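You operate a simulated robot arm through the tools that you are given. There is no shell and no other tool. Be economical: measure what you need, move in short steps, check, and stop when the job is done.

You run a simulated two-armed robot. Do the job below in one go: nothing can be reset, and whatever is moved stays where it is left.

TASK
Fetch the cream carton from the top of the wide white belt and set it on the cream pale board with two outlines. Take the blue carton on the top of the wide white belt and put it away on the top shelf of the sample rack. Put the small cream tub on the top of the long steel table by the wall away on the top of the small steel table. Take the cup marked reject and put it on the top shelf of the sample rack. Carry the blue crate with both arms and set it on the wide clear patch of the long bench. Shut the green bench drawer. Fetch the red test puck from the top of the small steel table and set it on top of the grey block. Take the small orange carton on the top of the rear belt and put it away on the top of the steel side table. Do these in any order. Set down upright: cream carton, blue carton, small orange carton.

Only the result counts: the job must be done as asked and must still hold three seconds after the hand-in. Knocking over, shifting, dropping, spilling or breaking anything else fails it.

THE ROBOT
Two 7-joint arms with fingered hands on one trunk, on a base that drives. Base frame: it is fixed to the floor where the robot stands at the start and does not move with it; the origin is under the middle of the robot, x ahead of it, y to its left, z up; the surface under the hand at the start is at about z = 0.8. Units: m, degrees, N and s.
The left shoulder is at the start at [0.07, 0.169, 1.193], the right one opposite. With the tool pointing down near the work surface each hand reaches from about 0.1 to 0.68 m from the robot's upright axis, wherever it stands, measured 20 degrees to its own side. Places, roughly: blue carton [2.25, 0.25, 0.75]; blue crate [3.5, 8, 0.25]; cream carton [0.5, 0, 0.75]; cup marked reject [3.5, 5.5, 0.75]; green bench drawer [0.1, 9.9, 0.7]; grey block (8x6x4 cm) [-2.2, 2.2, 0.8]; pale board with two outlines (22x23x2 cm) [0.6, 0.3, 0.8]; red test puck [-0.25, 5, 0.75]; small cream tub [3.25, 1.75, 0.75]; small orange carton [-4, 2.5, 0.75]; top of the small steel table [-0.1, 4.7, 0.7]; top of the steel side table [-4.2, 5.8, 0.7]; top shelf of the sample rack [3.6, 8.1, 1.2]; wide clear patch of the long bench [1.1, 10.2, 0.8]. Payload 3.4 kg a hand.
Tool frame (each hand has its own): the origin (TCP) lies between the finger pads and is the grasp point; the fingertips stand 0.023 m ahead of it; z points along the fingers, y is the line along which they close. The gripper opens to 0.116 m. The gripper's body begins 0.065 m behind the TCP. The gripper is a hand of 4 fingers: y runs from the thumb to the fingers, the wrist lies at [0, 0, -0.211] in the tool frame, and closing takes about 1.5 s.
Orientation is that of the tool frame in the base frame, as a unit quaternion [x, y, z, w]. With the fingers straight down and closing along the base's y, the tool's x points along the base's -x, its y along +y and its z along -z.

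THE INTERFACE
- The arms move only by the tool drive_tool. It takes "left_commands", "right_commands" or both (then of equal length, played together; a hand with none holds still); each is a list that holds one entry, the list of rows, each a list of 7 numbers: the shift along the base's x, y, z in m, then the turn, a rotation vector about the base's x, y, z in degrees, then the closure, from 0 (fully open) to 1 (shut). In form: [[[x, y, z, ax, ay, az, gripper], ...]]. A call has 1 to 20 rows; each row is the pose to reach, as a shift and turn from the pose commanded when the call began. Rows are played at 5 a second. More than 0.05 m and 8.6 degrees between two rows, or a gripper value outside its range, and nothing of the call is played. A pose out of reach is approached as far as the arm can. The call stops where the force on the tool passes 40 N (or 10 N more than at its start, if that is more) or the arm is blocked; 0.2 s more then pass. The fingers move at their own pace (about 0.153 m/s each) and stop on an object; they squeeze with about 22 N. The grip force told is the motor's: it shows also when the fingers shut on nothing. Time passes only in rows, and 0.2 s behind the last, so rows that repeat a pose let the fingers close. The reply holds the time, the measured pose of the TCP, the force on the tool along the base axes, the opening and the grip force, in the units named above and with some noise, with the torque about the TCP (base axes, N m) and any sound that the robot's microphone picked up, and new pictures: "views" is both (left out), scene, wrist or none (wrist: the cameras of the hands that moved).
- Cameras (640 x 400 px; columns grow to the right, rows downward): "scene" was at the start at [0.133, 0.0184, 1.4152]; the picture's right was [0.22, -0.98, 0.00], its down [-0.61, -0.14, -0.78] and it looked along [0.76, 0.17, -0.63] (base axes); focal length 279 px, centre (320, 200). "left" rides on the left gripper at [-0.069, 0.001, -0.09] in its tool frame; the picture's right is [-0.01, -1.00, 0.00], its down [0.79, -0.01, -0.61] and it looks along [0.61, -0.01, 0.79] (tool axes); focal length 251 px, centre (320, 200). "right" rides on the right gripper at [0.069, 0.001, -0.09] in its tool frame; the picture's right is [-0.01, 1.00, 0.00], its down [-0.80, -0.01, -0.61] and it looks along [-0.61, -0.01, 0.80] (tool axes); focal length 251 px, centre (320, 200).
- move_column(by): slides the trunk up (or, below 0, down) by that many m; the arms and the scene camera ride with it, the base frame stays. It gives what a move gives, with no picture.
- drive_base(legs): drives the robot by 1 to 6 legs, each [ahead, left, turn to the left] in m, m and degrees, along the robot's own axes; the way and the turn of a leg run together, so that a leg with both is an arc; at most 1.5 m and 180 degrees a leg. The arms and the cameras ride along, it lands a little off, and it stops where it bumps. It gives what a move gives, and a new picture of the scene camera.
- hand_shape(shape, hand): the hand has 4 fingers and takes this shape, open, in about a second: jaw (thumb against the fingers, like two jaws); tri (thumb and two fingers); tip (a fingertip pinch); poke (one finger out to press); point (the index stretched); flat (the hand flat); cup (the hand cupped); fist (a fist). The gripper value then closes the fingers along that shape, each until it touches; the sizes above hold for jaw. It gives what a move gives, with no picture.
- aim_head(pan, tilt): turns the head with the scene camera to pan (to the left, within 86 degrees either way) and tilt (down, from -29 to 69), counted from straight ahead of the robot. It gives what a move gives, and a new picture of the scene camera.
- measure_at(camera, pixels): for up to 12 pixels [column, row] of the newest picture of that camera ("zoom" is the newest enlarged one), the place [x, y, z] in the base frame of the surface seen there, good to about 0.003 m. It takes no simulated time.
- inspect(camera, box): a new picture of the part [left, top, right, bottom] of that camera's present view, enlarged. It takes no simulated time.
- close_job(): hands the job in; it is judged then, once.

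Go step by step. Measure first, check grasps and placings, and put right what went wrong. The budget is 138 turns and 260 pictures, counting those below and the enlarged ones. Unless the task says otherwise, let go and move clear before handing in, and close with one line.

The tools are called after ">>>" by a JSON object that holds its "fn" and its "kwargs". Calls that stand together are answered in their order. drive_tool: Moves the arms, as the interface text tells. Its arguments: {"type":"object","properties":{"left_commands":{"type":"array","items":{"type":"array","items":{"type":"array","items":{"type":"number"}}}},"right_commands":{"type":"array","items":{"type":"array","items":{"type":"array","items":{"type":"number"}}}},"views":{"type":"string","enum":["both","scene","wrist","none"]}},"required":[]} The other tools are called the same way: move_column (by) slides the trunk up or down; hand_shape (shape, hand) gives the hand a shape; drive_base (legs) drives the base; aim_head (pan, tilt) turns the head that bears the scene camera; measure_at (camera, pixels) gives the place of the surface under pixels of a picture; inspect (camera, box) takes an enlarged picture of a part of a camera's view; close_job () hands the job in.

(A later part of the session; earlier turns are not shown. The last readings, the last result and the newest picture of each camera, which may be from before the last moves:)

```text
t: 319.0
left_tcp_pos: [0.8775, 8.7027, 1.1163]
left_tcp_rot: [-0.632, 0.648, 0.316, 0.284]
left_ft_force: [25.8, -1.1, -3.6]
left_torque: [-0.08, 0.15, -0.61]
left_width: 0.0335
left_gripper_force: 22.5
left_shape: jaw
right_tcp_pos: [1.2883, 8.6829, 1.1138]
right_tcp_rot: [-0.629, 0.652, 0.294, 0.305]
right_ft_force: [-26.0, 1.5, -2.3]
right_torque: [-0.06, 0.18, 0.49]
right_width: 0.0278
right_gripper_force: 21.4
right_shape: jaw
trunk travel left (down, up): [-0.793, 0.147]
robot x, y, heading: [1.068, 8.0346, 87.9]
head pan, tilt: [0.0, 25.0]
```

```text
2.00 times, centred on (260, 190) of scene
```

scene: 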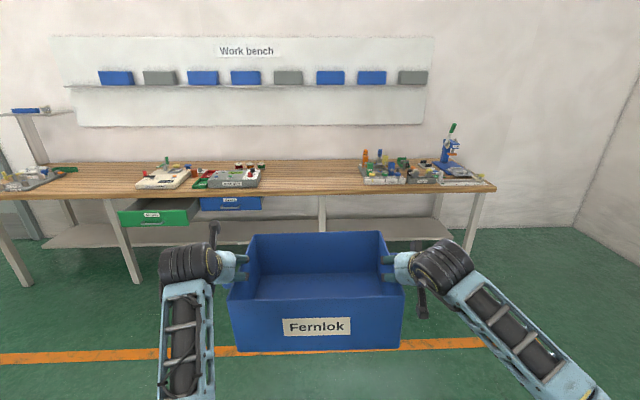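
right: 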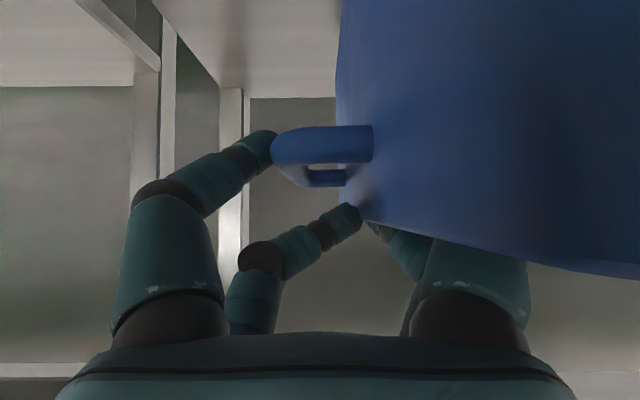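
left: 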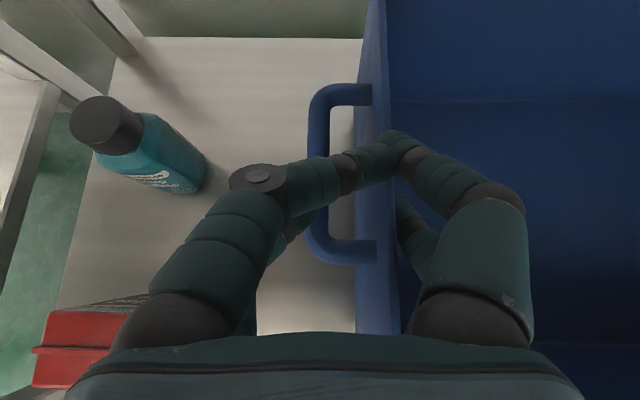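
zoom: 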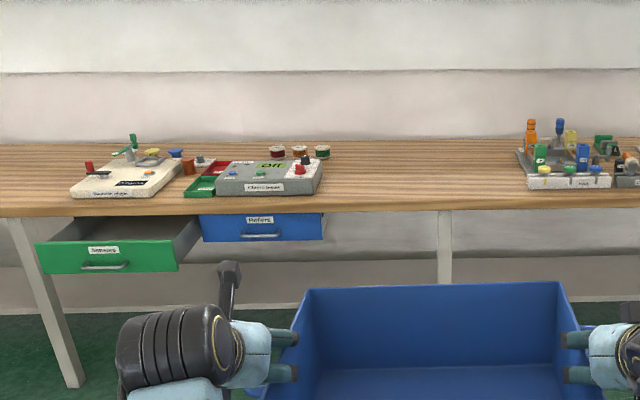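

Clear patch: x 0.72–1.40, y 9.88–10.43, z 0.798. Straighten and drive up with the crate above the bench.

>>> {"fn": "drive_base", "kwargs": {"legs": [[0, 0, 2.1], [1.0, -0.01, 0], [0.38, 0, 0]]}}

>>> {"fn": "move_column", "kwargs": {"by": -0.155}}

>>> {"fn": "aim_head", "kwargs": {"pan": 0, "tilt": 30}}

```text
t: 326.7
left_tcp_pos: [0.8388, 10.0911, 1.1171]
left_tcp_rot: [0.65, -0.629, -0.325, -0.276]
left_ft_force: [26.5, -0.8, -3.0]
left_torque: [-0.07, 0.11, -0.6]
left_width: 0.0331
left_gripper_force: 22.1
left_shape: jaw
right_tcp_pos: [1.25, 10.0961, 1.1147]
right_tcp_rot: [0.647, -0.634, -0.301, -0.297]
right_ft_force: [-26.9, -0.7, -2.0]
right_torque: [-0.09, 0.19, 0.51]
right_width: 0.0277
right_gripper_force: 21.8
right_shape: jaw
trunk travel left (down, up): [-0.793, 0.147]
robot x, y, heading: [1.0693, 9.4323, 91.1]
head pan, tilt: [0.0, 25.0]
```

scene: 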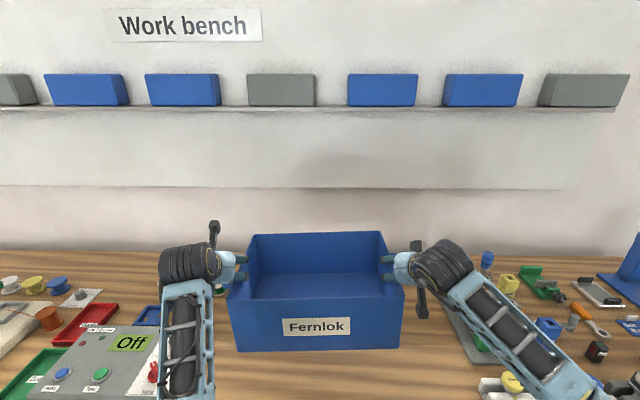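

```text
t: 328.5
left_tcp_pos: [0.8375, 10.0924, 0.9629]
left_tcp_rot: [0.65, -0.629, -0.324, -0.275]
left_ft_force: [25.8, -0.1, -3.5]
left_torque: [-0.09, 0.15, -0.55]
left_width: 0.0327
left_gripper_force: 21.9
left_shape: jaw
right_tcp_pos: [1.2505, 10.0967, 0.9592]
right_tcp_rot: [0.647, -0.634, -0.303, -0.296]
right_ft_force: [-26.0, 0.3, -2.4]
right_torque: [-0.05, 0.22, 0.47]
right_width: 0.0278
right_gripper_force: 22.2
right_shape: jaw
trunk travel left (down, up): [-0.638, 0.302]
robot x, y, heading: [1.0703, 9.4352, 90.8]
head pan, tilt: [0.0, 25.0]
```

```text
t: 329.1
left_tcp_pos: [0.8381, 10.0921, 0.9623]
left_tcp_rot: [0.65, -0.63, -0.324, -0.275]
left_ft_force: [26.6, 0.2, -4.6]
left_torque: [-0.1, 0.07, -0.59]
left_width: 0.0328
left_gripper_force: 22.4
left_shape: jaw
right_tcp_pos: [1.25, 10.0967, 0.9605]
right_tcp_rot: [0.647, -0.634, -0.302, -0.296]
right_ft_force: [-26.5, -0.7, -2.0]
right_torque: [-0.08, 0.25, 0.54]
right_width: 0.0279
right_gripper_force: 22.2
right_shape: jaw
trunk travel left (down, up): [-0.638, 0.302]
robot x, y, heading: [1.071, 9.4344, 90.8]
head pan, tilt: [0.0, 30.0]
```

scene: 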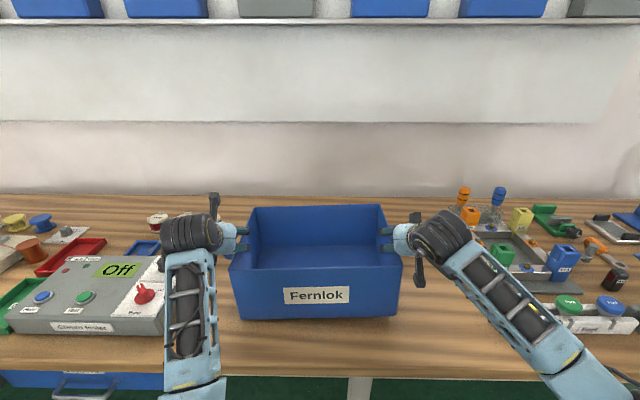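

Check forearm heights against the device knob on the left and the tray on the right.

>>> {"fn": "measure_at", "kwargs": {"camera": "scene", "pixels": [[145, 290], [160, 310], [168, 330], [192, 320], [190, 370], [500, 300], [545, 345], [565, 305], [500, 245], [480, 350], [240, 315], [395, 312]]}}

```text
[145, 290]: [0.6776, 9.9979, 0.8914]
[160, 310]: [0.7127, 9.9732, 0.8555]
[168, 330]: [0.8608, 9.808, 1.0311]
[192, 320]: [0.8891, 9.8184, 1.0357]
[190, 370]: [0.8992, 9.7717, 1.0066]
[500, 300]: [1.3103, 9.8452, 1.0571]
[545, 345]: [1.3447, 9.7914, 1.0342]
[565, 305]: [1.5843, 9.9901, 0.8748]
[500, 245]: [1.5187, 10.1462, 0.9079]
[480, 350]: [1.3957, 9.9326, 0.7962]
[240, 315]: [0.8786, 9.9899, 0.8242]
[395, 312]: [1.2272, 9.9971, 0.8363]
```

Forearms are clear (z>1.0). Lower both hands until the crate touches.

>>> {"fn": "drive_tool", "kwargs": {"left_commands": [[[0, 0, -0.006, 0, 0, 0, 1], [0, 0, -0.012, 0, 0, 0, 1], [0, 0, -0.016, 0, 0, 0, 1], [0, 0, -0.02, 0, 0, 0, 1]]], "right_commands": [[[0, 0, -0.006, 0, 0, 0, 1], [0, 0, -0.012, 0, 0, 0, 1], [0, 0, -0.016, 0, 0, 0, 1], [0, 0, -0.02, 0, 0, 0, 1]]], "views": "wrist"}}

```text
t: 330.0
left_tcp_pos: [0.826, 10.0951, 0.9556]
left_tcp_rot: [0.646, -0.627, -0.339, -0.274]
left_ft_force: [31.9, -3.2, -0.2]
left_torque: [-0.12, 0.04, -0.84]
left_width: 0.0383
left_gripper_force: 21.7
left_shape: jaw
right_tcp_pos: [1.2449, 10.0946, 0.9425]
right_tcp_rot: [0.649, -0.631, -0.308, -0.292]
right_ft_force: [-29.5, 0.6, 0.7]
right_torque: [0.1, 0.56, 0.4]
right_width: 0.0277
right_gripper_force: 22.3
right_shape: jaw
trunk travel left (down, up): [-0.638, 0.302]
robot x, y, heading: [1.0695, 9.4388, 91.0]
head pan, tilt: [0.0, 30.0]
stopped in row 4 (left hand): the force on the tool passed its limit at 41 N (the readings are from after the stop); the commanded pose is now the measured one
```

right: 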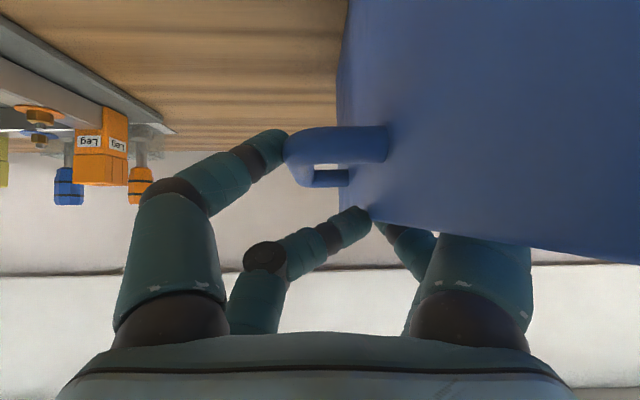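
left: 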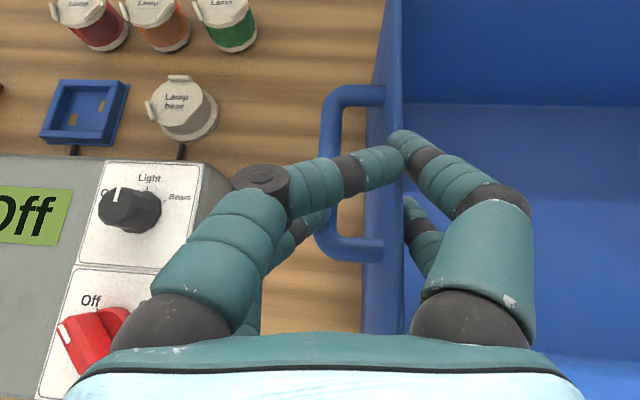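

Crate seated. Open both hands gradually and rise with the arms.

>>> {"fn": "drive_tool", "kwargs": {"left_commands": [[[0, 0, 0, 0, 0, 0, 0.8], [0, 0, 0, 0, 0, 0, 0.6], [0, 0, 0, 0, 0, 0, 0.4], [0, 0, 0, 0, 0, 0, 0.2], [0, 0, 0, 0, 0, 0, 0.1], [0, 0, 0, 0, 0, 0, 0.1], [0, 0, 0.02, 0, 0, 0, 0.1], [0, 0, 0.05, 0, 0, 0, 0.1], [0, 0, 0.09, 0, 0, 0, 0.1], [0, 0, 0.13, 0, 0, 0, 0.1]]], "right_commands": [[[0, 0, 0, 0, 0, 0, 0.8], [0, 0, 0, 0, 0, 0, 0.6], [0, 0, 0, 0, 0, 0, 0.4], [0, 0, 0, 0, 0, 0, 0.2], [0, 0, 0, 0, 0, 0, 0.1], [0, 0, 0, 0, 0, 0, 0.1], [0, 0, 0.02, 0, 0, 0, 0.1], [0, 0, 0.05, 0, 0, 0, 0.1], [0, 0, 0.09, 0, 0, 0, 0.1], [0, 0, 0.13, 0, 0, 0, 0.1]]], "views": "scene"}}

```text
t: 332.2
left_tcp_pos: [0.8318, 10.0934, 1.083]
left_tcp_rot: [0.648, -0.626, -0.335, -0.275]
left_ft_force: [0.5, -0.1, -0.2]
left_torque: [0.01, -0.01, 0.02]
left_width: 0.1042
left_gripper_force: 0.1
left_shape: jaw
right_tcp_pos: [1.2499, 10.0913, 1.0717]
right_tcp_rot: [0.647, -0.633, -0.304, -0.296]
right_ft_force: [0.1, 0.1, 0.6]
right_torque: [0.03, -0.02, -0.01]
right_width: 0.104
right_gripper_force: 0.2
right_shape: jaw
trunk travel left (down, up): [-0.638, 0.302]
robot x, y, heading: [1.0709, 9.4347, 90.9]
head pan, tilt: [0.0, 30.0]
```

scene: 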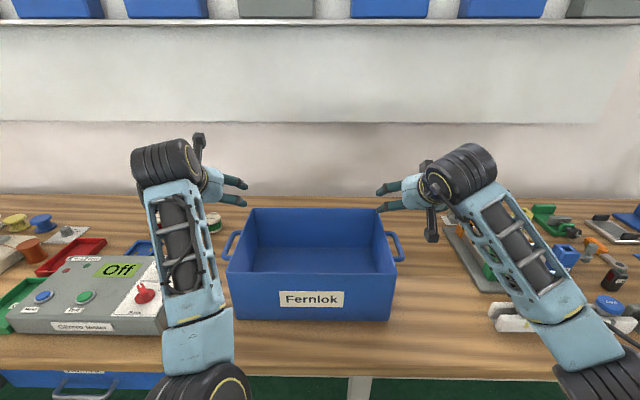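

The crate sits in the clear patch. Next the green drawer (front at y≈9.716, closed line ≈9.917). Back off, shift over, and shape the left hand to push: level and closed.

>>> {"fn": "drive_base", "kwargs": {"legs": [[-0.6, 0, 0], [0, 0.7, -0.9]]}}

>>> {"fn": "move_column", "kwargs": {"by": -0.2}}

>>> {"fn": "drive_tool", "kwargs": {"left_commands": [[[0, 0, -0.02, 8, 0, 0, 0.3], [0, 0, -0.05, 16, 0, 0, 0.6], [0, 0, -0.08, 24, 0, 0, 1], [0, 0, -0.11, 32, 0, 0, 1], [0, 0, -0.14, 36, 0, 0, 1], [0, 0, -0.155, 36, 0, 0, 1], [0, 0, -0.155, 36, 0, 0, 1]]], "views": "scene"}}

>>> {"fn": "inspect", "kwargs": {"camera": "scene", "box": [160, 180, 480, 380]}}

```text
t: 339.1
left_tcp_pos: [0.1591, 9.5221, 1.0836]
left_tcp_rot: [-0.631, 0.643, 0.329, 0.283]
left_ft_force: [0.2, -0.7, -0.2]
left_torque: [0.0, -0.01, 0.03]
left_width: 0.1041
left_gripper_force: 0.0
left_shape: jaw
right_tcp_pos: [0.5774, 9.499, 1.071]
right_tcp_rot: [-0.63, 0.651, 0.295, 0.304]
right_ft_force: [0.0, -0.4, 0.6]
right_torque: [-0.01, -0.02, 0.0]
right_width: 0.1042
right_gripper_force: 0.1
right_shape: jaw
trunk travel left (down, up): [-0.638, 0.302]
robot x, y, heading: [0.3614, 8.8541, 87.7]
head pan, tilt: [0.0, 30.0]
```

scene: 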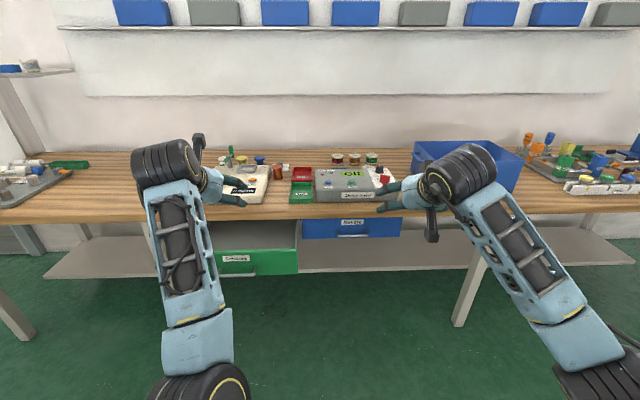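

```text
t: 341.3
left_tcp_pos: [0.1587, 9.5222, 0.8838]
left_tcp_rot: [-0.631, 0.643, 0.329, 0.283]
left_ft_force: [-0.5, 0.0, -0.6]
left_torque: [0.0, 0.02, 0.02]
left_width: 0.1043
left_gripper_force: 0.0
left_shape: jaw
right_tcp_pos: [0.5771, 9.4988, 0.8717]
right_tcp_rot: [-0.629, 0.651, 0.296, 0.305]
right_ft_force: [-1.0, 0.3, 0.0]
right_torque: [0.0, 0.02, 0.0]
right_width: 0.1044
right_gripper_force: 0.0
right_shape: jaw
trunk travel left (down, up): [-0.438, 0.502]
robot x, y, heading: [0.3631, 8.8466, 88.0]
head pan, tilt: [0.0, 30.0]
```

```text
t: 342.2
left_tcp_pos: [0.1062, 9.5306, 0.8464]
left_tcp_rot: [-0.511, 0.532, 0.543, 0.401]
left_ft_force: [-0.3, -0.4, -0.3]
left_torque: [0.02, 0.01, 0.0]
left_width: 0.0
left_gripper_force: 22.2
left_shape: jaw
right_tcp_pos: [0.5779, 9.4984, 0.871]
right_tcp_rot: [-0.631, 0.65, 0.297, 0.303]
right_ft_force: [0.5, 0.3, 0.4]
right_torque: [0.03, 0.0, 0.02]
right_width: 0.1044
right_gripper_force: 0.0
right_shape: jaw
trunk travel left (down, up): [-0.438, 0.502]
robot x, y, heading: [0.3649, 8.8511, 87.9]
head pan, tilt: [0.0, 30.0]
stopped in row 4 (left hand): the arm was blocked; the commanded pose is now the measured one
```

scene: 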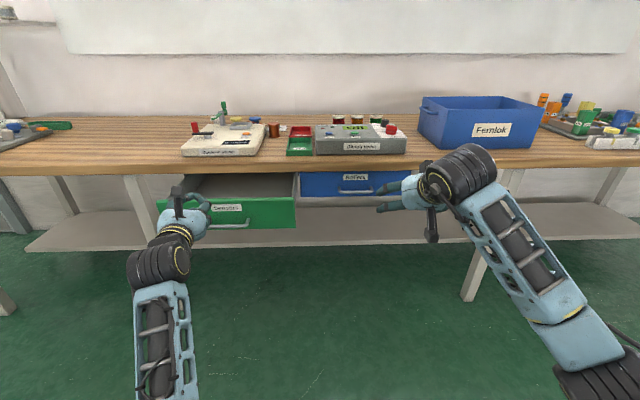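

```text
2.00 times, centred on (320, 280) of scene
```

zoom: 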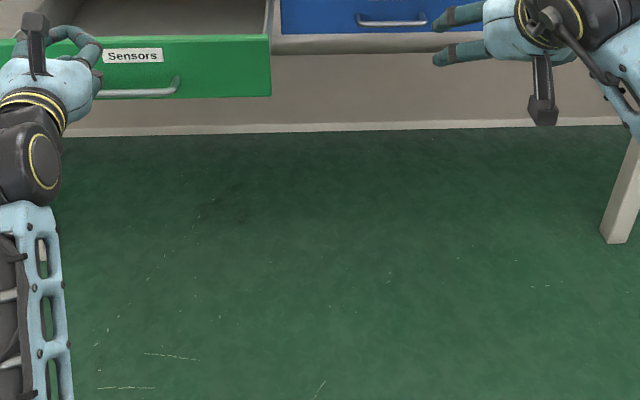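

The left hand is nearly level and closed. Measure the drawer front and blue drawer's front for reference.

>>> {"fn": "measure_at", "kwargs": {"camera": "scene", "pixels": [[270, 205], [290, 200], [290, 222], [225, 226], [240, 207], [215, 200], [320, 185], [380, 185], [265, 215], [294, 176]]}}

>>> {"fn": "move_column", "kwargs": {"by": -0.13}}

```text
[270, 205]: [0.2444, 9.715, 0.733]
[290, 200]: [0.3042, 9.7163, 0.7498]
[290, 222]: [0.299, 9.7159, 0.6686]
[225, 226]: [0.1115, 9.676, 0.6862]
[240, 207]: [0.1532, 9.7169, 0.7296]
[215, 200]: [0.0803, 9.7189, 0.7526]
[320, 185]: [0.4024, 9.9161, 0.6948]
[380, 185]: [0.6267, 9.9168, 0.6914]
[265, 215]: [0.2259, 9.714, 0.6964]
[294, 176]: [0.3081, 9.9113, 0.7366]
```

```text
t: 343.8
left_tcp_pos: [0.1067, 9.5298, 0.7175]
left_tcp_rot: [-0.512, 0.531, 0.543, 0.401]
left_ft_force: [-0.4, -0.9, -0.6]
left_torque: [-0.01, 0.02, -0.01]
left_width: 0.0003
left_gripper_force: 22.2
left_shape: jaw
right_tcp_pos: [0.5767, 9.4976, 0.7408]
right_tcp_rot: [-0.63, 0.65, 0.297, 0.304]
right_ft_force: [0.6, 0.6, 0.0]
right_torque: [-0.02, -0.01, 0.0]
right_width: 0.1042
right_gripper_force: 0.1
right_shape: jaw
trunk travel left (down, up): [-0.308, 0.632]
robot x, y, heading: [0.3586, 8.8504, 88.3]
head pan, tilt: [0.0, 30.0]
```

The drawer needs ~0.2 m travel. Pull the right hand back and up, then push with the base using the closed left hand.

>>> {"fn": "drive_tool", "kwargs": {"right_commands": [[[0, -0.04, 0.02, 0, 0, 0, 0], [0, -0.08, 0.045, 0, 0, 0, 0], [0, -0.12, 0.07, 0, 0, 0, 0], [0, -0.15, 0.1, 0, 0, 0, 0]]], "left_commands": [[[0, 0, -0.003, 0, 0, 0, 1], [0, 0, -0.006, 0, 0, 0, 1], [0, 0, -0.01, 0, 0, 0, 1], [0, 0, -0.012, 0, 0, 0, 1]]], "views": "none"}}

>>> {"fn": "drive_base", "kwargs": {"legs": [[0.15, 0, 0], [0.1, 0, 0], [0.1, 0, 0]]}}

```text
t: 344.8
left_tcp_pos: [0.0911, 9.5284, 0.7093]
left_tcp_rot: [-0.505, 0.533, 0.558, 0.387]
left_ft_force: [0.0, 0.8, -0.3]
left_torque: [0.0, 0.01, 0.01]
left_width: 0.0
left_gripper_force: 21.7
left_shape: jaw
right_tcp_pos: [0.5782, 9.3455, 0.8466]
right_tcp_rot: [-0.629, 0.651, 0.296, 0.305]
right_ft_force: [0.5, -0.9, 1.2]
right_torque: [0.04, 0.02, -0.01]
right_width: 0.1158
right_gripper_force: 0.0
right_shape: jaw
trunk travel left (down, up): [-0.308, 0.632]
robot x, y, heading: [0.3624, 8.8522, 87.9]
head pan, tilt: [0.0, 30.0]
```

```text
t: 347.6
left_tcp_pos: [0.101, 9.8557, 0.7113]
left_tcp_rot: [-0.504, 0.533, 0.56, 0.385]
left_ft_force: [1.1, -2.1, 2.6]
left_torque: [0.01, 0.05, 0.03]
left_width: 0.0
left_gripper_force: 22.0
left_shape: jaw
right_tcp_pos: [0.5912, 9.6724, 0.8464]
right_tcp_rot: [-0.629, 0.651, 0.296, 0.304]
right_ft_force: [0.0, -0.9, -0.3]
right_torque: [0.0, -0.01, -0.02]
right_width: 0.1158
right_gripper_force: 0.1
right_shape: jaw
trunk travel left (down, up): [-0.308, 0.632]
robot x, y, heading: [0.3732, 9.1827, 87.6]
head pan, tilt: [0.0, 30.0]
stopped in leg 3: the force on the tool passed its limit at 138 N (the readings are from after the stop); the commanded pose is now the measured one
```

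scene: 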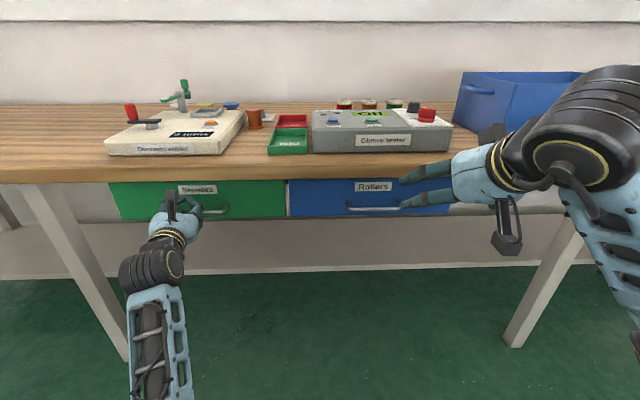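

The drawer looks flush with the blue one. Verify by measuring.

>>> {"fn": "measure_at", "kwargs": {"camera": "scene", "pixels": [[270, 200], [140, 200], [300, 205], [210, 188], [250, 205], [310, 195]]}}

>>> {"fn": "drive_base", "kwargs": {"legs": [[-0.5, 0, 0]]}}

```text
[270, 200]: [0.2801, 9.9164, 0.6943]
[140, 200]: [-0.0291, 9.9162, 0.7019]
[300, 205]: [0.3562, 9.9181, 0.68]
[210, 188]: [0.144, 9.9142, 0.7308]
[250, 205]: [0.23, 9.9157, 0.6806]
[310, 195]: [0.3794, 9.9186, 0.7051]
```

```text
t: 350.6
left_tcp_pos: [0.0735, 9.3399, 0.7101]
left_tcp_rot: [-0.509, 0.529, 0.562, 0.381]
left_ft_force: [0.1, -0.9, 0.0]
left_torque: [-0.02, -0.02, -0.01]
left_width: 0.0
left_gripper_force: 22.3
left_shape: jaw
right_tcp_pos: [0.5663, 9.1662, 0.846]
right_tcp_rot: [-0.634, 0.647, 0.298, 0.303]
right_ft_force: [-0.4, -0.5, 0.3]
right_torque: [-0.02, -0.04, 0.02]
right_width: 0.116
right_gripper_force: 0.0
right_shape: jaw
trunk travel left (down, up): [-0.308, 0.632]
robot x, y, heading: [0.3604, 8.6643, 88.8]
head pan, tilt: [0.0, 30.0]
```

scene: 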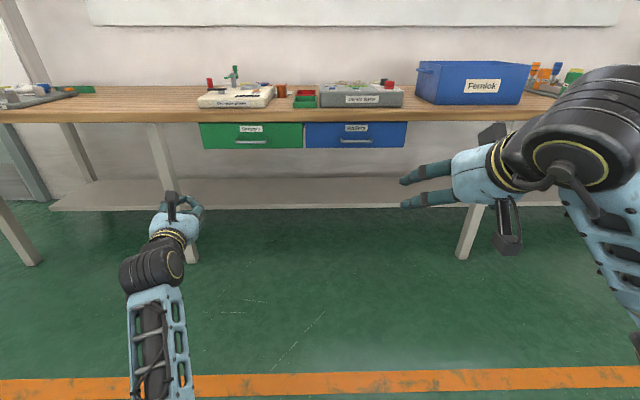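

The drawer is shut (9.916). Now restore both hands to pointing down and tuck, raise the trunk, and turn around toward the small table.

>>> {"fn": "drive_tool", "kwargs": {"left_commands": [[[0.009, -0.026, 0.003, -8.4, -1.5, 0.1, 0.8], [0.018, -0.052, 0.006, -16.8, -3, 0.2, 0.5], [0.027, -0.078, 0.009, -25.2, -4.6, 0.2, 0.2], [0.036, -0.104, 0.012, -33.6, -6.1, 0.3, 0], [0.045, -0.13, 0.015, -42, -7.6, 0.4, 0], [0.054, -0.156, 0.018, -50.4, -9.1, 0.5, 0], [0.063, -0.182, 0.021, -58.8, -10.6, 0.6, 0], [0.072, -0.208, 0.024, -67.3, -12.2, 0.6, 0], [0.081, -0.234, 0.027, -75.7, -13.7, 0.7, 0], [0.087, -0.26, 0.03, -84.1, -15.2, 0.8, 0]]], "right_commands": [[[0, -0.009, -0.01, -5, 0.1, 0, 0], [0, -0.017, -0.02, -10, 0.2, 0, 0], [0, -0.026, -0.03, -15, 0.3, 0, 0], [0, -0.034, -0.04, -20, 0.4, 0, 0], [0, -0.043, -0.05, -25, 0.5, 0, 0], [0, -0.052, -0.06, -30, 0.6, 0, 0], [0, -0.06, -0.07, -35, 0.7, 0, 0], [0, -0.069, -0.08, -40, 0.8, 0, 0], [0, -0.077, -0.09, -45, 0.9, 0, 0], [0, -0.086, -0.1, -50.3, 0.9, 0, 0]]], "views": "none"}}

>>> {"fn": "move_column", "kwargs": {"by": 0.39}}

>>> {"fn": "drive_base", "kwargs": {"legs": [[0, 0, 90], [0, 0, 90]]}}

>>> {"fn": "aim_head", "kwargs": {"pan": -10, "tilt": 20}}

```text
t: 352.8
left_tcp_pos: [0.0783, 9.2289, 0.62]
left_tcp_rot: [-0.699, 0.716, 0.005, 0.001]
left_ft_force: [-0.5, 0.0, -0.1]
left_torque: [-0.01, -0.02, -0.01]
left_width: 0.1163
left_gripper_force: 0.1
left_shape: jaw
left hand out of reach, approached as far as the arm can: row 6, 7, 8, 9, 10
right_tcp_pos: [0.5664, 9.0792, 0.746]
right_tcp_rot: [-0.7, 0.714, 0.0, -0.002]
right_ft_force: [-0.7, 0.5, 0.1]
right_torque: [0.03, 0.01, -0.06]
right_width: 0.1159
right_gripper_force: 0.0
right_shape: jaw
trunk travel left (down, up): [-0.308, 0.632]
robot x, y, heading: [0.3592, 8.6658, 88.9]
head pan, tilt: [0.0, 30.0]
```

```text
t: 356.6
left_tcp_pos: [0.0767, 9.2292, 1.0083]
left_tcp_rot: [-0.701, 0.714, 0.006, 0.002]
left_ft_force: [0.3, 0.0, 0.2]
left_torque: [0.01, 0.0, 0.01]
left_width: 0.1159
left_gripper_force: 0.1
left_shape: jaw
right_tcp_pos: [0.5674, 9.0795, 1.136]
right_tcp_rot: [-0.7, 0.714, 0.0, -0.001]
right_ft_force: [-0.6, 0.1, -0.8]
right_torque: [0.03, 0.0, -0.08]
right_width: 0.1158
right_gripper_force: 0.0
right_shape: jaw
trunk travel left (down, up): [-0.698, 0.242]
robot x, y, heading: [0.3583, 8.6678, 88.8]
head pan, tilt: [0.0, 30.0]
```

```text
t: 364.5
left_tcp_pos: [0.6184, 8.0948, 1.0101]
left_tcp_rot: [0.727, 0.687, -0.002, 0.006]
left_ft_force: [-0.9, 0.2, 0.7]
left_torque: [-0.01, 0.0, -0.01]
left_width: 0.1162
left_gripper_force: 0.0
left_shape: jaw
right_tcp_pos: [0.1356, 8.264, 1.1345]
right_tcp_rot: [0.727, 0.686, 0.0, 0.001]
right_ft_force: [-0.9, -0.1, -0.5]
right_torque: [0.0, -0.04, 0.0]
right_width: 0.1161
right_gripper_force: 0.1
right_shape: jaw
trunk travel left (down, up): [-0.698, 0.242]
robot x, y, heading: [0.3584, 8.6689, -93.5]
head pan, tilt: [0.0, 30.0]
```

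scene: 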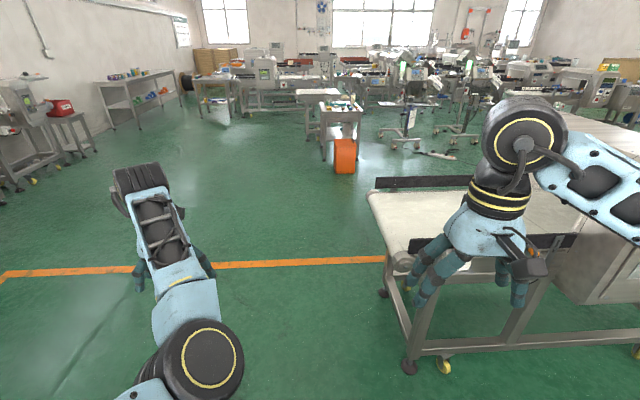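

```text
t: 365.3
left_tcp_pos: [0.6192, 8.0961, 1.0094]
left_tcp_rot: [0.727, 0.687, -0.002, 0.006]
left_ft_force: [-0.2, -0.7, 0.6]
left_torque: [0.01, -0.02, -0.01]
left_width: 0.116
left_gripper_force: 0.1
left_shape: jaw
right_tcp_pos: [0.1339, 8.2639, 1.1354]
right_tcp_rot: [0.727, 0.686, 0.001, 0.0]
right_ft_force: [0.0, 0.8, -0.2]
right_torque: [0.01, 0.01, 0.0]
right_width: 0.1158
right_gripper_force: 0.1
right_shape: jaw
trunk travel left (down, up): [-0.698, 0.242]
robot x, y, heading: [0.36, 8.6678, -93.5]
head pan, tilt: [-10.0, 20.0]
```

scene: 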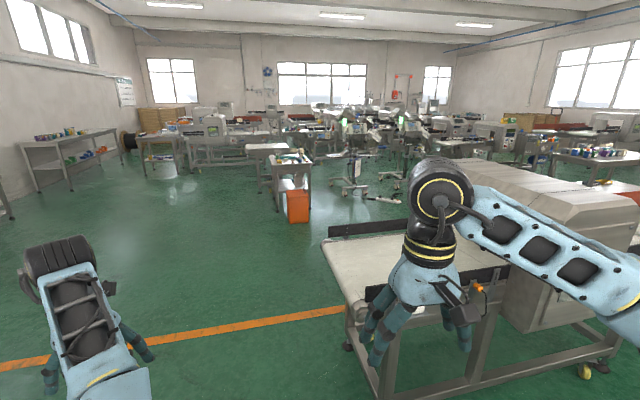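

A conveyor is on the right; the small table with the orange box lies ahead. Measure the conveyor extents, the box and the stand.

>>> {"fn": "measure_at", "kwargs": {"camera": "scene", "pixels": [[325, 243], [330, 225], [420, 223], [362, 380], [298, 221], [290, 195], [308, 200], [345, 190], [388, 201], [320, 195], [398, 345], [300, 160]]}}

>>> {"fn": "drive_base", "kwargs": {"legs": [[0.3, 0.25, 3.5], [1.3, 0, 0]]}}

```text
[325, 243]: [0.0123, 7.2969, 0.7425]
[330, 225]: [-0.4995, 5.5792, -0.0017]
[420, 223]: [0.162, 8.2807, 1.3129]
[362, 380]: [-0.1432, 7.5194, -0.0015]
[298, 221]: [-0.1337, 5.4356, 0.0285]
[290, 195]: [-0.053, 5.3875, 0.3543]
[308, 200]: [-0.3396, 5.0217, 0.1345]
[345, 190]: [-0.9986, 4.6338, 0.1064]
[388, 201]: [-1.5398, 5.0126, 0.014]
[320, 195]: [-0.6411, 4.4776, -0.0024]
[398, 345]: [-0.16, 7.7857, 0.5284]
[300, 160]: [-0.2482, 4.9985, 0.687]
```

```text
t: 374.1
left_tcp_pos: [0.8919, 6.4588, 1.0103]
left_tcp_rot: [0.707, 0.708, -0.001, 0.006]
left_ft_force: [0.1, -0.2, -0.5]
left_torque: [0.01, -0.02, -0.05]
left_width: 0.1162
left_gripper_force: 0.2
left_shape: jaw
right_tcp_pos: [0.3983, 6.5972, 1.1352]
right_tcp_rot: [0.708, 0.707, 0.001, 0.0]
right_ft_force: [0.0, -0.6, -0.6]
right_torque: [0.0, 0.0, -0.01]
right_width: 0.116
right_gripper_force: 0.1
right_shape: jaw
trunk travel left (down, up): [-0.698, 0.242]
robot x, y, heading: [0.5986, 7.0122, -90.1]
head pan, tilt: [-10.0, 20.0]
```

scene: 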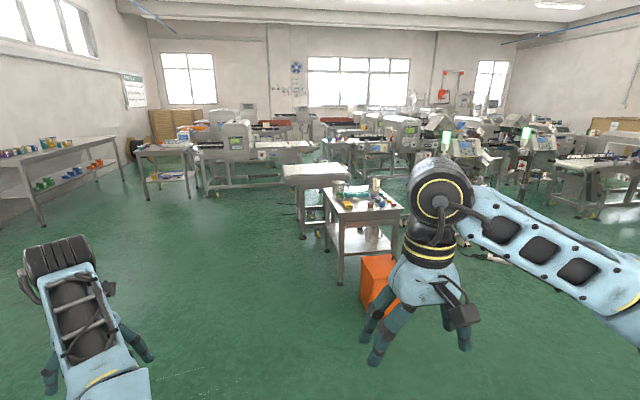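

Drive around in front of the conveyor end to (-0.48, 5.57) facing the table from its +y side, right of the orange box.

>>> {"fn": "drive_base", "kwargs": {"legs": [[0.95, 0, 0], [0, -1.08, 0], [0.5, 0, 0]]}}

>>> {"fn": "move_column", "kwargs": {"by": -0.1}}

>>> {"fn": "aim_head", "kwargs": {"pan": 10, "tilt": 48}}

```text
t: 386.7
left_tcp_pos: [-0.192, 5.0179, 1.0097]
left_tcp_rot: [0.705, 0.709, 0.0, 0.005]
left_ft_force: [0.2, -0.7, -0.3]
left_torque: [0.0, 0.02, 0.03]
left_width: 0.1158
left_gripper_force: 0.1
left_shape: jaw
right_tcp_pos: [-0.6861, 5.1541, 1.1349]
right_tcp_rot: [0.705, 0.71, 0.003, -0.001]
right_ft_force: [0.7, 0.1, -1.2]
right_torque: [0.04, -0.01, 0.02]
right_width: 0.1161
right_gripper_force: 0.1
right_shape: jaw
trunk travel left (down, up): [-0.698, 0.242]
robot x, y, heading: [-0.4899, 5.5734, -89.6]
head pan, tilt: [-10.0, 20.0]
stopped in leg 3: the robot was blocked; the commanded pose is now the measured one
```

scene: 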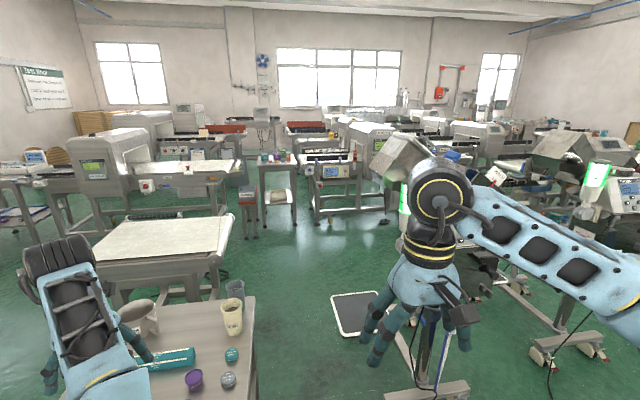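

```text
t: 388.0
left_tcp_pos: [-0.1908, 5.0177, 0.9095]
left_tcp_rot: [0.704, 0.71, -0.002, 0.006]
left_ft_force: [0.0, -0.1, -0.3]
left_torque: [-0.02, 0.0, 0.0]
left_width: 0.1161
left_gripper_force: 0.0
left_shape: jaw
right_tcp_pos: [-0.686, 5.1548, 1.0366]
right_tcp_rot: [0.704, 0.71, 0.001, 0.0]
right_ft_force: [-0.5, -0.1, -1.0]
right_torque: [0.01, 0.01, -0.01]
right_width: 0.1159
right_gripper_force: 0.1
right_shape: jaw
trunk travel left (down, up): [-0.598, 0.342]
robot x, y, heading: [-0.4846, 5.5733, -89.9]
head pan, tilt: [-10.0, 20.0]
```

```text
t: 389.0
left_tcp_pos: [-0.1911, 5.0194, 0.9093]
left_tcp_rot: [0.705, 0.709, -0.001, 0.005]
left_ft_force: [0.6, 0.6, 0.1]
left_torque: [-0.01, -0.02, 0.01]
left_width: 0.116
left_gripper_force: 0.1
left_shape: jaw
right_tcp_pos: [-0.6851, 5.1547, 1.0363]
right_tcp_rot: [0.705, 0.709, 0.001, 0.0]
right_ft_force: [0.3, 0.2, -0.3]
right_torque: [0.01, -0.02, -0.03]
right_width: 0.1158
right_gripper_force: 0.0
right_shape: jaw
trunk travel left (down, up): [-0.598, 0.342]
robot x, y, heading: [-0.49, 5.5714, -89.9]
head pan, tilt: [10.0, 48.0]
```

scene: 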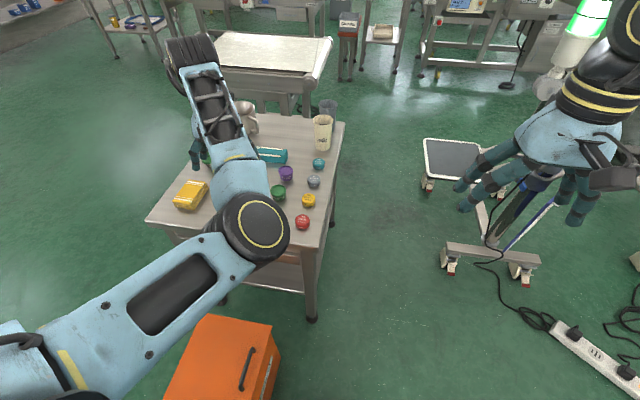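

The red puck is at (302,222). Measure it and the orange box.

>>> {"fn": "measure_at", "kwargs": {"camera": "scene", "pixels": [[302, 219], [302, 228], [295, 222], [309, 222], [308, 200], [278, 192], [320, 225], [272, 322], [265, 390], [205, 315], [255, 220], [535, 170]]}}

>>> {"fn": "inspect", "kwargs": {"camera": "scene", "box": [240, 150, 360, 250]}}

```text
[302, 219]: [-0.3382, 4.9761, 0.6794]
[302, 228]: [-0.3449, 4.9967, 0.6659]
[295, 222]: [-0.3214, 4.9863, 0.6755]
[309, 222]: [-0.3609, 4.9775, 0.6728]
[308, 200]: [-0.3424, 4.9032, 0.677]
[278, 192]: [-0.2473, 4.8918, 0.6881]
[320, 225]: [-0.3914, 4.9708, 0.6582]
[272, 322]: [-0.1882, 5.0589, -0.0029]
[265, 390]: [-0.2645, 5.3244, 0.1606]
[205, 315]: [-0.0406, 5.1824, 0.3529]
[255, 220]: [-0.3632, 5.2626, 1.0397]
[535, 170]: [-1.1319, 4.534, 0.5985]
```

```text
4.00 times, centred on (300, 200) of scene
```

zoom: 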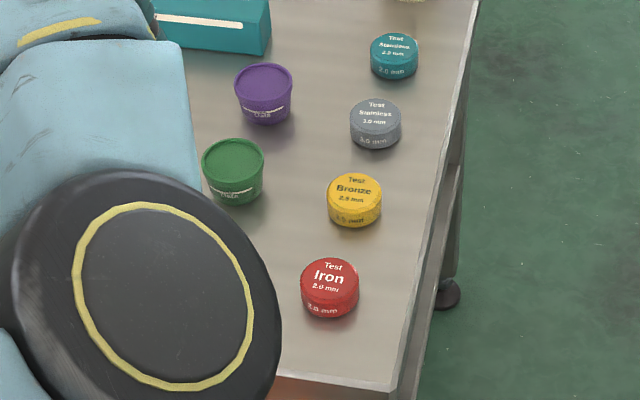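

Red "Iron" puck centre ≈(-0.341, 4.981), top 0.679. Step 3 cm away from the orange box and bring the left hand over the puck.

>>> {"fn": "drive_base", "kwargs": {"legs": [[0.0, -0.03, 0]]}}

>>> {"fn": "drive_tool", "kwargs": {"left_commands": [[[-0.03, -0.01, 0.01, 0, 0, 0, 0.3], [-0.06, -0.02, 0.01, 0, 0, 0, 0.3], [-0.09, -0.03, 0, 0, 0, 0, 0.3], [-0.12, -0.038, -0.02, 0, 0, 0, 0.3], [-0.12, -0.038, -0.06, 0, 0, 0, 0.3], [-0.12, -0.038, -0.1, 0, 0, 0, 0.3], [-0.12, -0.038, -0.13, 0, 0, 0, 0.3]]], "views": "both"}}

```text
t: 389.8
left_tcp_pos: [-0.2198, 5.0197, 0.9103]
left_tcp_rot: [0.705, 0.709, -0.002, 0.005]
left_ft_force: [0.7, -0.2, -0.7]
left_torque: [0.0, 0.01, -0.01]
left_width: 0.1159
left_gripper_force: 0.1
left_shape: jaw
right_tcp_pos: [-0.7131, 5.1555, 1.0359]
right_tcp_rot: [0.704, 0.71, 0.001, -0.001]
right_ft_force: [0.0, 1.1, 0.4]
right_torque: [0.01, 0.05, -0.01]
right_width: 0.1159
right_gripper_force: 0.0
right_shape: jaw
trunk travel left (down, up): [-0.598, 0.342]
robot x, y, heading: [-0.519, 5.574, -89.9]
head pan, tilt: [10.0, 48.0]
```

scene: 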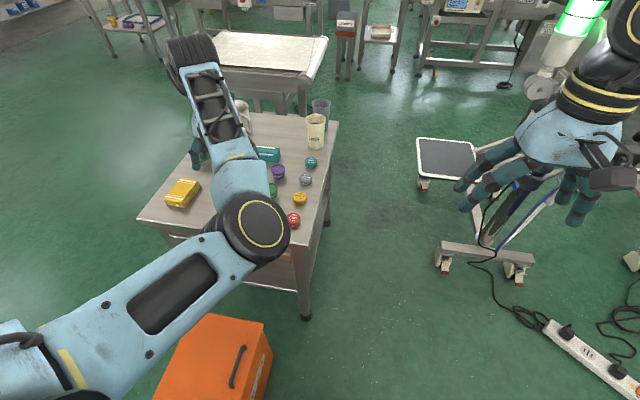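

```text
t: 391.4
left_tcp_pos: [-0.3396, 4.9817, 0.7776]
left_tcp_rot: [0.704, 0.71, -0.001, 0.007]
left_ft_force: [1.2, 0.2, 0.2]
left_torque: [-0.02, 0.0, -0.01]
left_width: 0.0815
left_gripper_force: 0.0
left_shape: jaw
left hand out of reach, approached as far as the arm can: row 1, 2, 3
right_tcp_pos: [-0.7163, 5.1554, 1.0346]
right_tcp_rot: [0.704, 0.71, 0.002, -0.001]
right_ft_force: [-0.4, 0.1, 1.0]
right_torque: [-0.05, -0.01, 0.0]
right_width: 0.116
right_gripper_force: 0.0
right_shape: jaw
trunk travel left (down, up): [-0.598, 0.342]
robot x, y, heading: [-0.5148, 5.5732, -89.5]
head pan, tilt: [10.0, 48.0]
```

scene: 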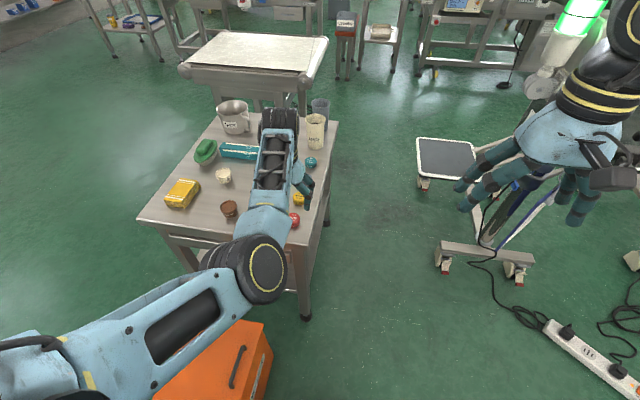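
left: 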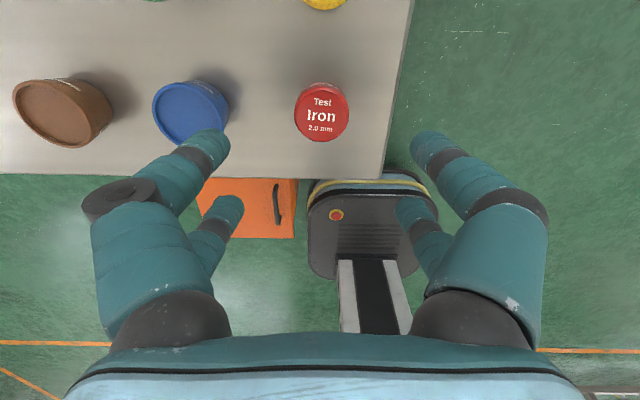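

Centred over the puck. Narrow the fingers to 0.064, descend to z 0.685 and close.

>>> {"fn": "drive_tool", "kwargs": {"left_commands": [[[0, 0, 0, 0, 0, 0, 0.45], [0, 0, -0.03, 0, 0, 0, 0.45], [0, 0, -0.06, 0, 0, 0, 0.45], [0, 0, -0.08, 0, 0, 0, 0.45], [0, 0, -0.0915, 0, 0, 0, 0.45], [0, 0, -0.0915, 0, 0, 0, 0.6], [0, 0, -0.0915, 0, 0, 0, 0.8], [0, 0, -0.0915, 0, 0, 0, 1], [0, 0, -0.0915, 0, 0, 0, 1], [0, 0, -0.0915, 0, 0, 0, 1]]], "views": "wrist"}}

```text
t: 393.6
left_tcp_pos: [-0.3381, 4.9822, 0.6853]
left_tcp_rot: [0.704, 0.71, -0.001, 0.006]
left_ft_force: [0.6, 0.3, -0.5]
left_torque: [0.01, 0.04, -0.02]
left_width: 0.0199
left_gripper_force: 22.1
left_shape: jaw
right_tcp_pos: [-0.715, 5.1559, 1.0347]
right_tcp_rot: [0.704, 0.71, 0.001, 0.0]
right_ft_force: [0.3, 0.2, -0.5]
right_torque: [0.03, 0.0, 0.0]
right_width: 0.1159
right_gripper_force: 0.2
right_shape: jaw
trunk travel left (down, up): [-0.598, 0.342]
robot x, y, heading: [-0.5154, 5.5713, -89.4]
head pan, tilt: [10.0, 48.0]
```

left: 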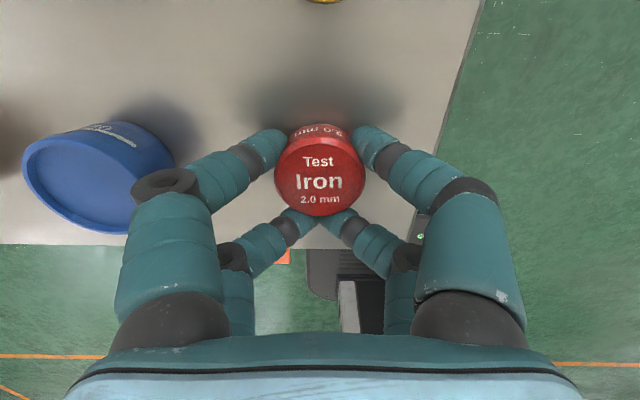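

The puck is held firmly. Lift it, measure the strip/stand on the floor, and look toward -x for the way to the grey block.

>>> {"fn": "measure_at", "kwargs": {"camera": "scene", "pixels": [[548, 325], [630, 388], [525, 265], [445, 262], [520, 310], [605, 330], [420, 180]]}}

>>> {"fn": "drive_tool", "kwargs": {"left_commands": [[[0, 0, 0.03, 0, 0, 0, 1], [0, 0, 0.07, 0, 0, 0, 1], [0, 0, 0.11, 0, 0, 0, 1], [0, 0, 0.15, 0, 0, 0, 1], [0, 0.03, 0.18, 0, 0, 0, 1], [0, 0.06, 0.21, 0, 0, 0, 1], [0, 0.09, 0.24, 0, 0, 0, 1], [0, 0.12, 0.26, 0, 0, 0, 1]]], "views": "none"}}

>>> {"fn": "move_column", "kwargs": {"by": 0.1}}

>>> {"fn": "drive_base", "kwargs": {"legs": [[-0.35, 0, 0], [0, 0, -45]]}}

>>> {"fn": "aim_head", "kwargs": {"pan": 0, "tilt": 18}}

>>> {"fn": "aim_head", "kwargs": {"pan": -50, "tilt": 18}}

```text
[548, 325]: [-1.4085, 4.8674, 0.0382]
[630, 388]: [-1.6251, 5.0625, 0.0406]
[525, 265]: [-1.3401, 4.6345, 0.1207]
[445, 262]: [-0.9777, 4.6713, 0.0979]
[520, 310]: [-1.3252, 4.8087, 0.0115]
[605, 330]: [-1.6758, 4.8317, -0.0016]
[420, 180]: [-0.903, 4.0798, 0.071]
```

```text
t: 395.4
left_tcp_pos: [-0.3239, 4.9895, 0.8843]
left_tcp_rot: [0.704, 0.71, -0.002, 0.006]
left_ft_force: [-0.5, -0.4, -0.8]
left_torque: [0.02, 0.02, -0.01]
left_width: 0.0196
left_gripper_force: 21.7
left_shape: jaw
left hand out of reach, approached as far as the arm can: row 5, 6, 7, 8
right_tcp_pos: [-0.7137, 5.1544, 1.0361]
right_tcp_rot: [0.704, 0.711, 0.001, 0.001]
right_ft_force: [-0.3, 0.2, -0.3]
right_torque: [0.02, -0.02, 0.0]
right_width: 0.1162
right_gripper_force: 0.0
right_shape: jaw
trunk travel left (down, up): [-0.598, 0.342]
robot x, y, heading: [-0.5168, 5.5692, -89.3]
head pan, tilt: [10.0, 48.0]
```

```text
t: 396.7
left_tcp_pos: [-0.3235, 4.9897, 0.9837]
left_tcp_rot: [0.705, 0.71, -0.001, 0.007]
left_ft_force: [-1.1, -0.1, 0.1]
left_torque: [0.01, 0.02, 0.0]
left_width: 0.0195
left_gripper_force: 21.4
left_shape: jaw
right_tcp_pos: [-0.7153, 5.1543, 1.1354]
right_tcp_rot: [0.705, 0.71, 0.002, 0.0]
right_ft_force: [0.7, 0.2, 0.4]
right_torque: [0.01, -0.01, 0.0]
right_width: 0.1158
right_gripper_force: 0.1
right_shape: jaw
trunk travel left (down, up): [-0.698, 0.242]
robot x, y, heading: [-0.5146, 5.5722, -89.8]
head pan, tilt: [10.0, 48.0]
```

```text
t: 401.1
left_tcp_pos: [-0.8034, 5.3762, 0.9832]
left_tcp_rot: [0.926, 0.377, -0.003, 0.005]
left_ft_force: [-0.1, 0.7, 0.0]
left_torque: [0.02, 0.0, 0.0]
left_width: 0.0195
left_gripper_force: 22.2
left_shape: jaw
right_tcp_pos: [-0.957, 5.7722, 1.136]
right_tcp_rot: [0.925, 0.379, 0.001, 0.0]
right_ft_force: [0.1, 0.4, -0.6]
right_torque: [0.01, 0.01, -0.01]
right_width: 0.1159
right_gripper_force: 0.0
right_shape: jaw
trunk travel left (down, up): [-0.698, 0.242]
robot x, y, heading: [-0.5168, 5.9203, -135.8]
head pan, tilt: [10.0, 48.0]
```

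scene: 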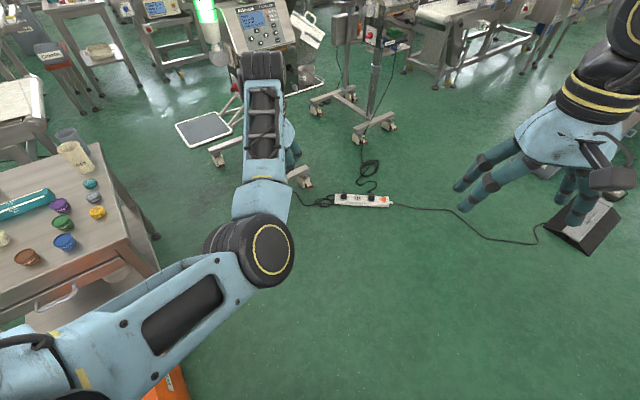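

```text
t: 402.0
left_tcp_pos: [-0.8039, 5.3748, 0.983]
left_tcp_rot: [0.925, 0.379, -0.004, 0.005]
left_ft_force: [0.0, -1.1, -0.6]
left_torque: [-0.01, 0.0, -0.01]
left_width: 0.0195
left_gripper_force: 22.1
left_shape: jaw
right_tcp_pos: [-0.9575, 5.772, 1.1355]
right_tcp_rot: [0.925, 0.38, 0.0, 0.001]
right_ft_force: [0.1, 0.3, 0.6]
right_torque: [0.03, 0.02, 0.0]
right_width: 0.1162
right_gripper_force: 0.1
right_shape: jaw
trunk travel left (down, up): [-0.698, 0.242]
robot x, y, heading: [-0.5207, 5.9186, -135.6]
head pan, tilt: [0.0, 18.0]
```

scene: 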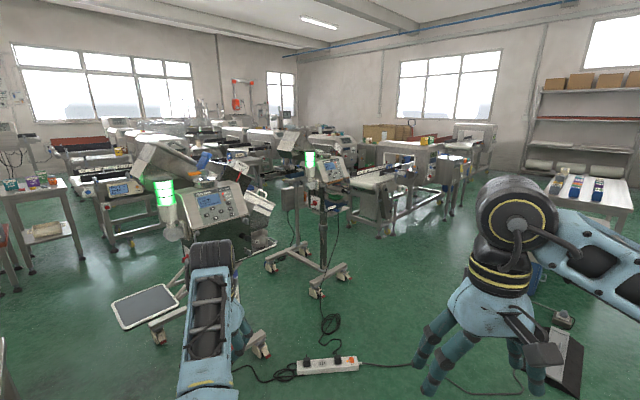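

```text
t: 403.2
left_tcp_pos: [-0.8026, 5.3751, 0.9842]
left_tcp_rot: [0.925, 0.379, -0.004, 0.006]
left_ft_force: [0.2, 0.3, -0.2]
left_torque: [-0.01, -0.01, -0.02]
left_width: 0.0195
left_gripper_force: 22.0
left_shape: jaw
right_tcp_pos: [-0.9562, 5.7718, 1.1366]
right_tcp_rot: [0.925, 0.379, 0.001, 0.001]
right_ft_force: [0.6, -0.2, 0.6]
right_torque: [0.0, -0.02, 0.01]
right_width: 0.1162
right_gripper_force: 0.0
right_shape: jaw
trunk travel left (down, up): [-0.698, 0.242]
robot x, y, heading: [-0.5173, 5.9173, -135.6]
head pan, tilt: [-50.0, 18.0]
```

scene: 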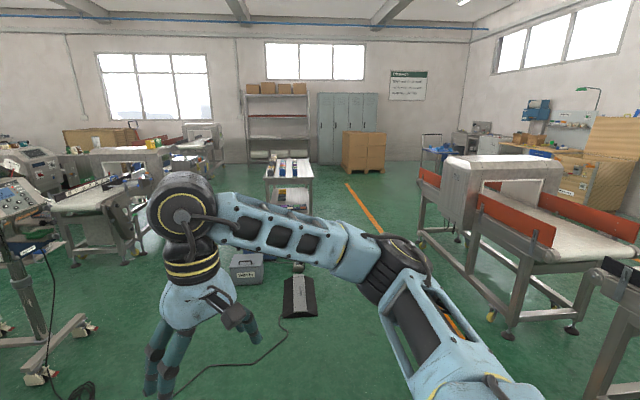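

The direct ways west are blocked by stands and a cable. I'll go round the east side of the small table to (1.3, 3.3) and look west along the corridor.

>>> {"fn": "drive_base", "kwargs": {"legs": [[0, 0, 45.6], [0, 1.5, 0], [0, 0.35, 0], [1.4, 0, 0], [1.15, 0, 0], [0, 0, -90]]}}

>>> {"fn": "aim_head", "kwargs": {"pan": 0, "tilt": 28}}

```text
t: 430.3
left_tcp_pos: [0.8577, 3.2336, 0.9827]
left_tcp_rot: [1.0, 0.023, -0.005, 0.004]
left_ft_force: [0.1, 0.1, -0.1]
left_torque: [0.0, 0.0, 0.05]
left_width: 0.0196
left_gripper_force: 21.7
left_shape: jaw
right_tcp_pos: [1.0091, 3.6306, 1.136]
right_tcp_rot: [1.0, 0.023, 0.0, 0.001]
right_ft_force: [0.3, -0.4, 0.1]
right_torque: [-0.01, -0.02, 0.01]
right_width: 0.1158
right_gripper_force: 0.0
right_shape: jaw
trunk travel left (down, up): [-0.698, 0.242]
robot x, y, heading: [1.4335, 3.4497, -177.5]
head pan, tilt: [-50.0, 18.0]
```

scene: 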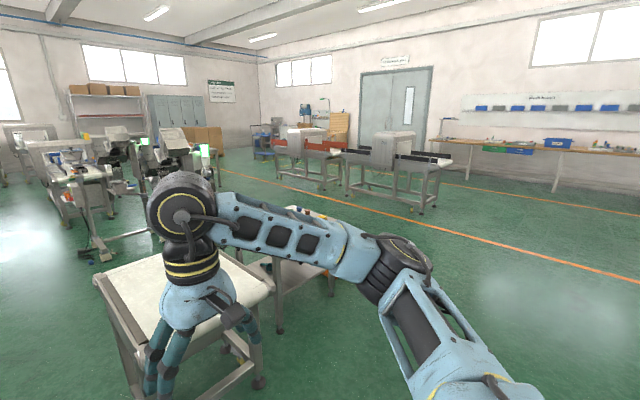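

```text
t: 431.5
left_tcp_pos: [0.858, 3.2332, 0.9845]
left_tcp_rot: [1.0, 0.022, -0.005, 0.004]
left_ft_force: [0.0, 0.2, -0.8]
left_torque: [-0.03, 0.04, -0.01]
left_width: 0.0197
left_gripper_force: 22.0
left_shape: jaw
right_tcp_pos: [1.0083, 3.6308, 1.1357]
right_tcp_rot: [1.0, 0.024, 0.002, 0.001]
right_ft_force: [-1.0, 0.0, 0.2]
right_torque: [0.01, 0.01, 0.04]
right_width: 0.1159
right_gripper_force: 0.1
right_shape: jaw
trunk travel left (down, up): [-0.698, 0.242]
robot x, y, heading: [1.4297, 3.4464, -177.6]
head pan, tilt: [0.0, 28.0]
```

scene: 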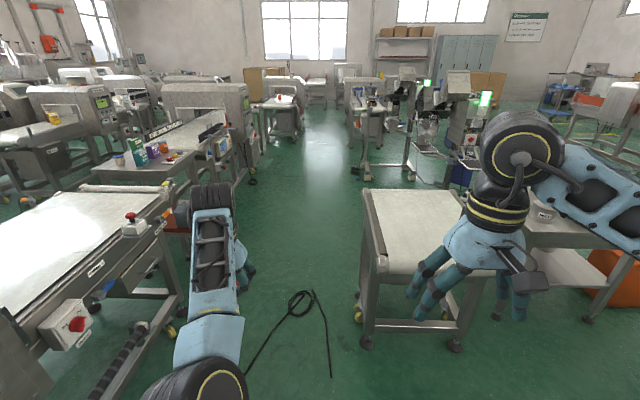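

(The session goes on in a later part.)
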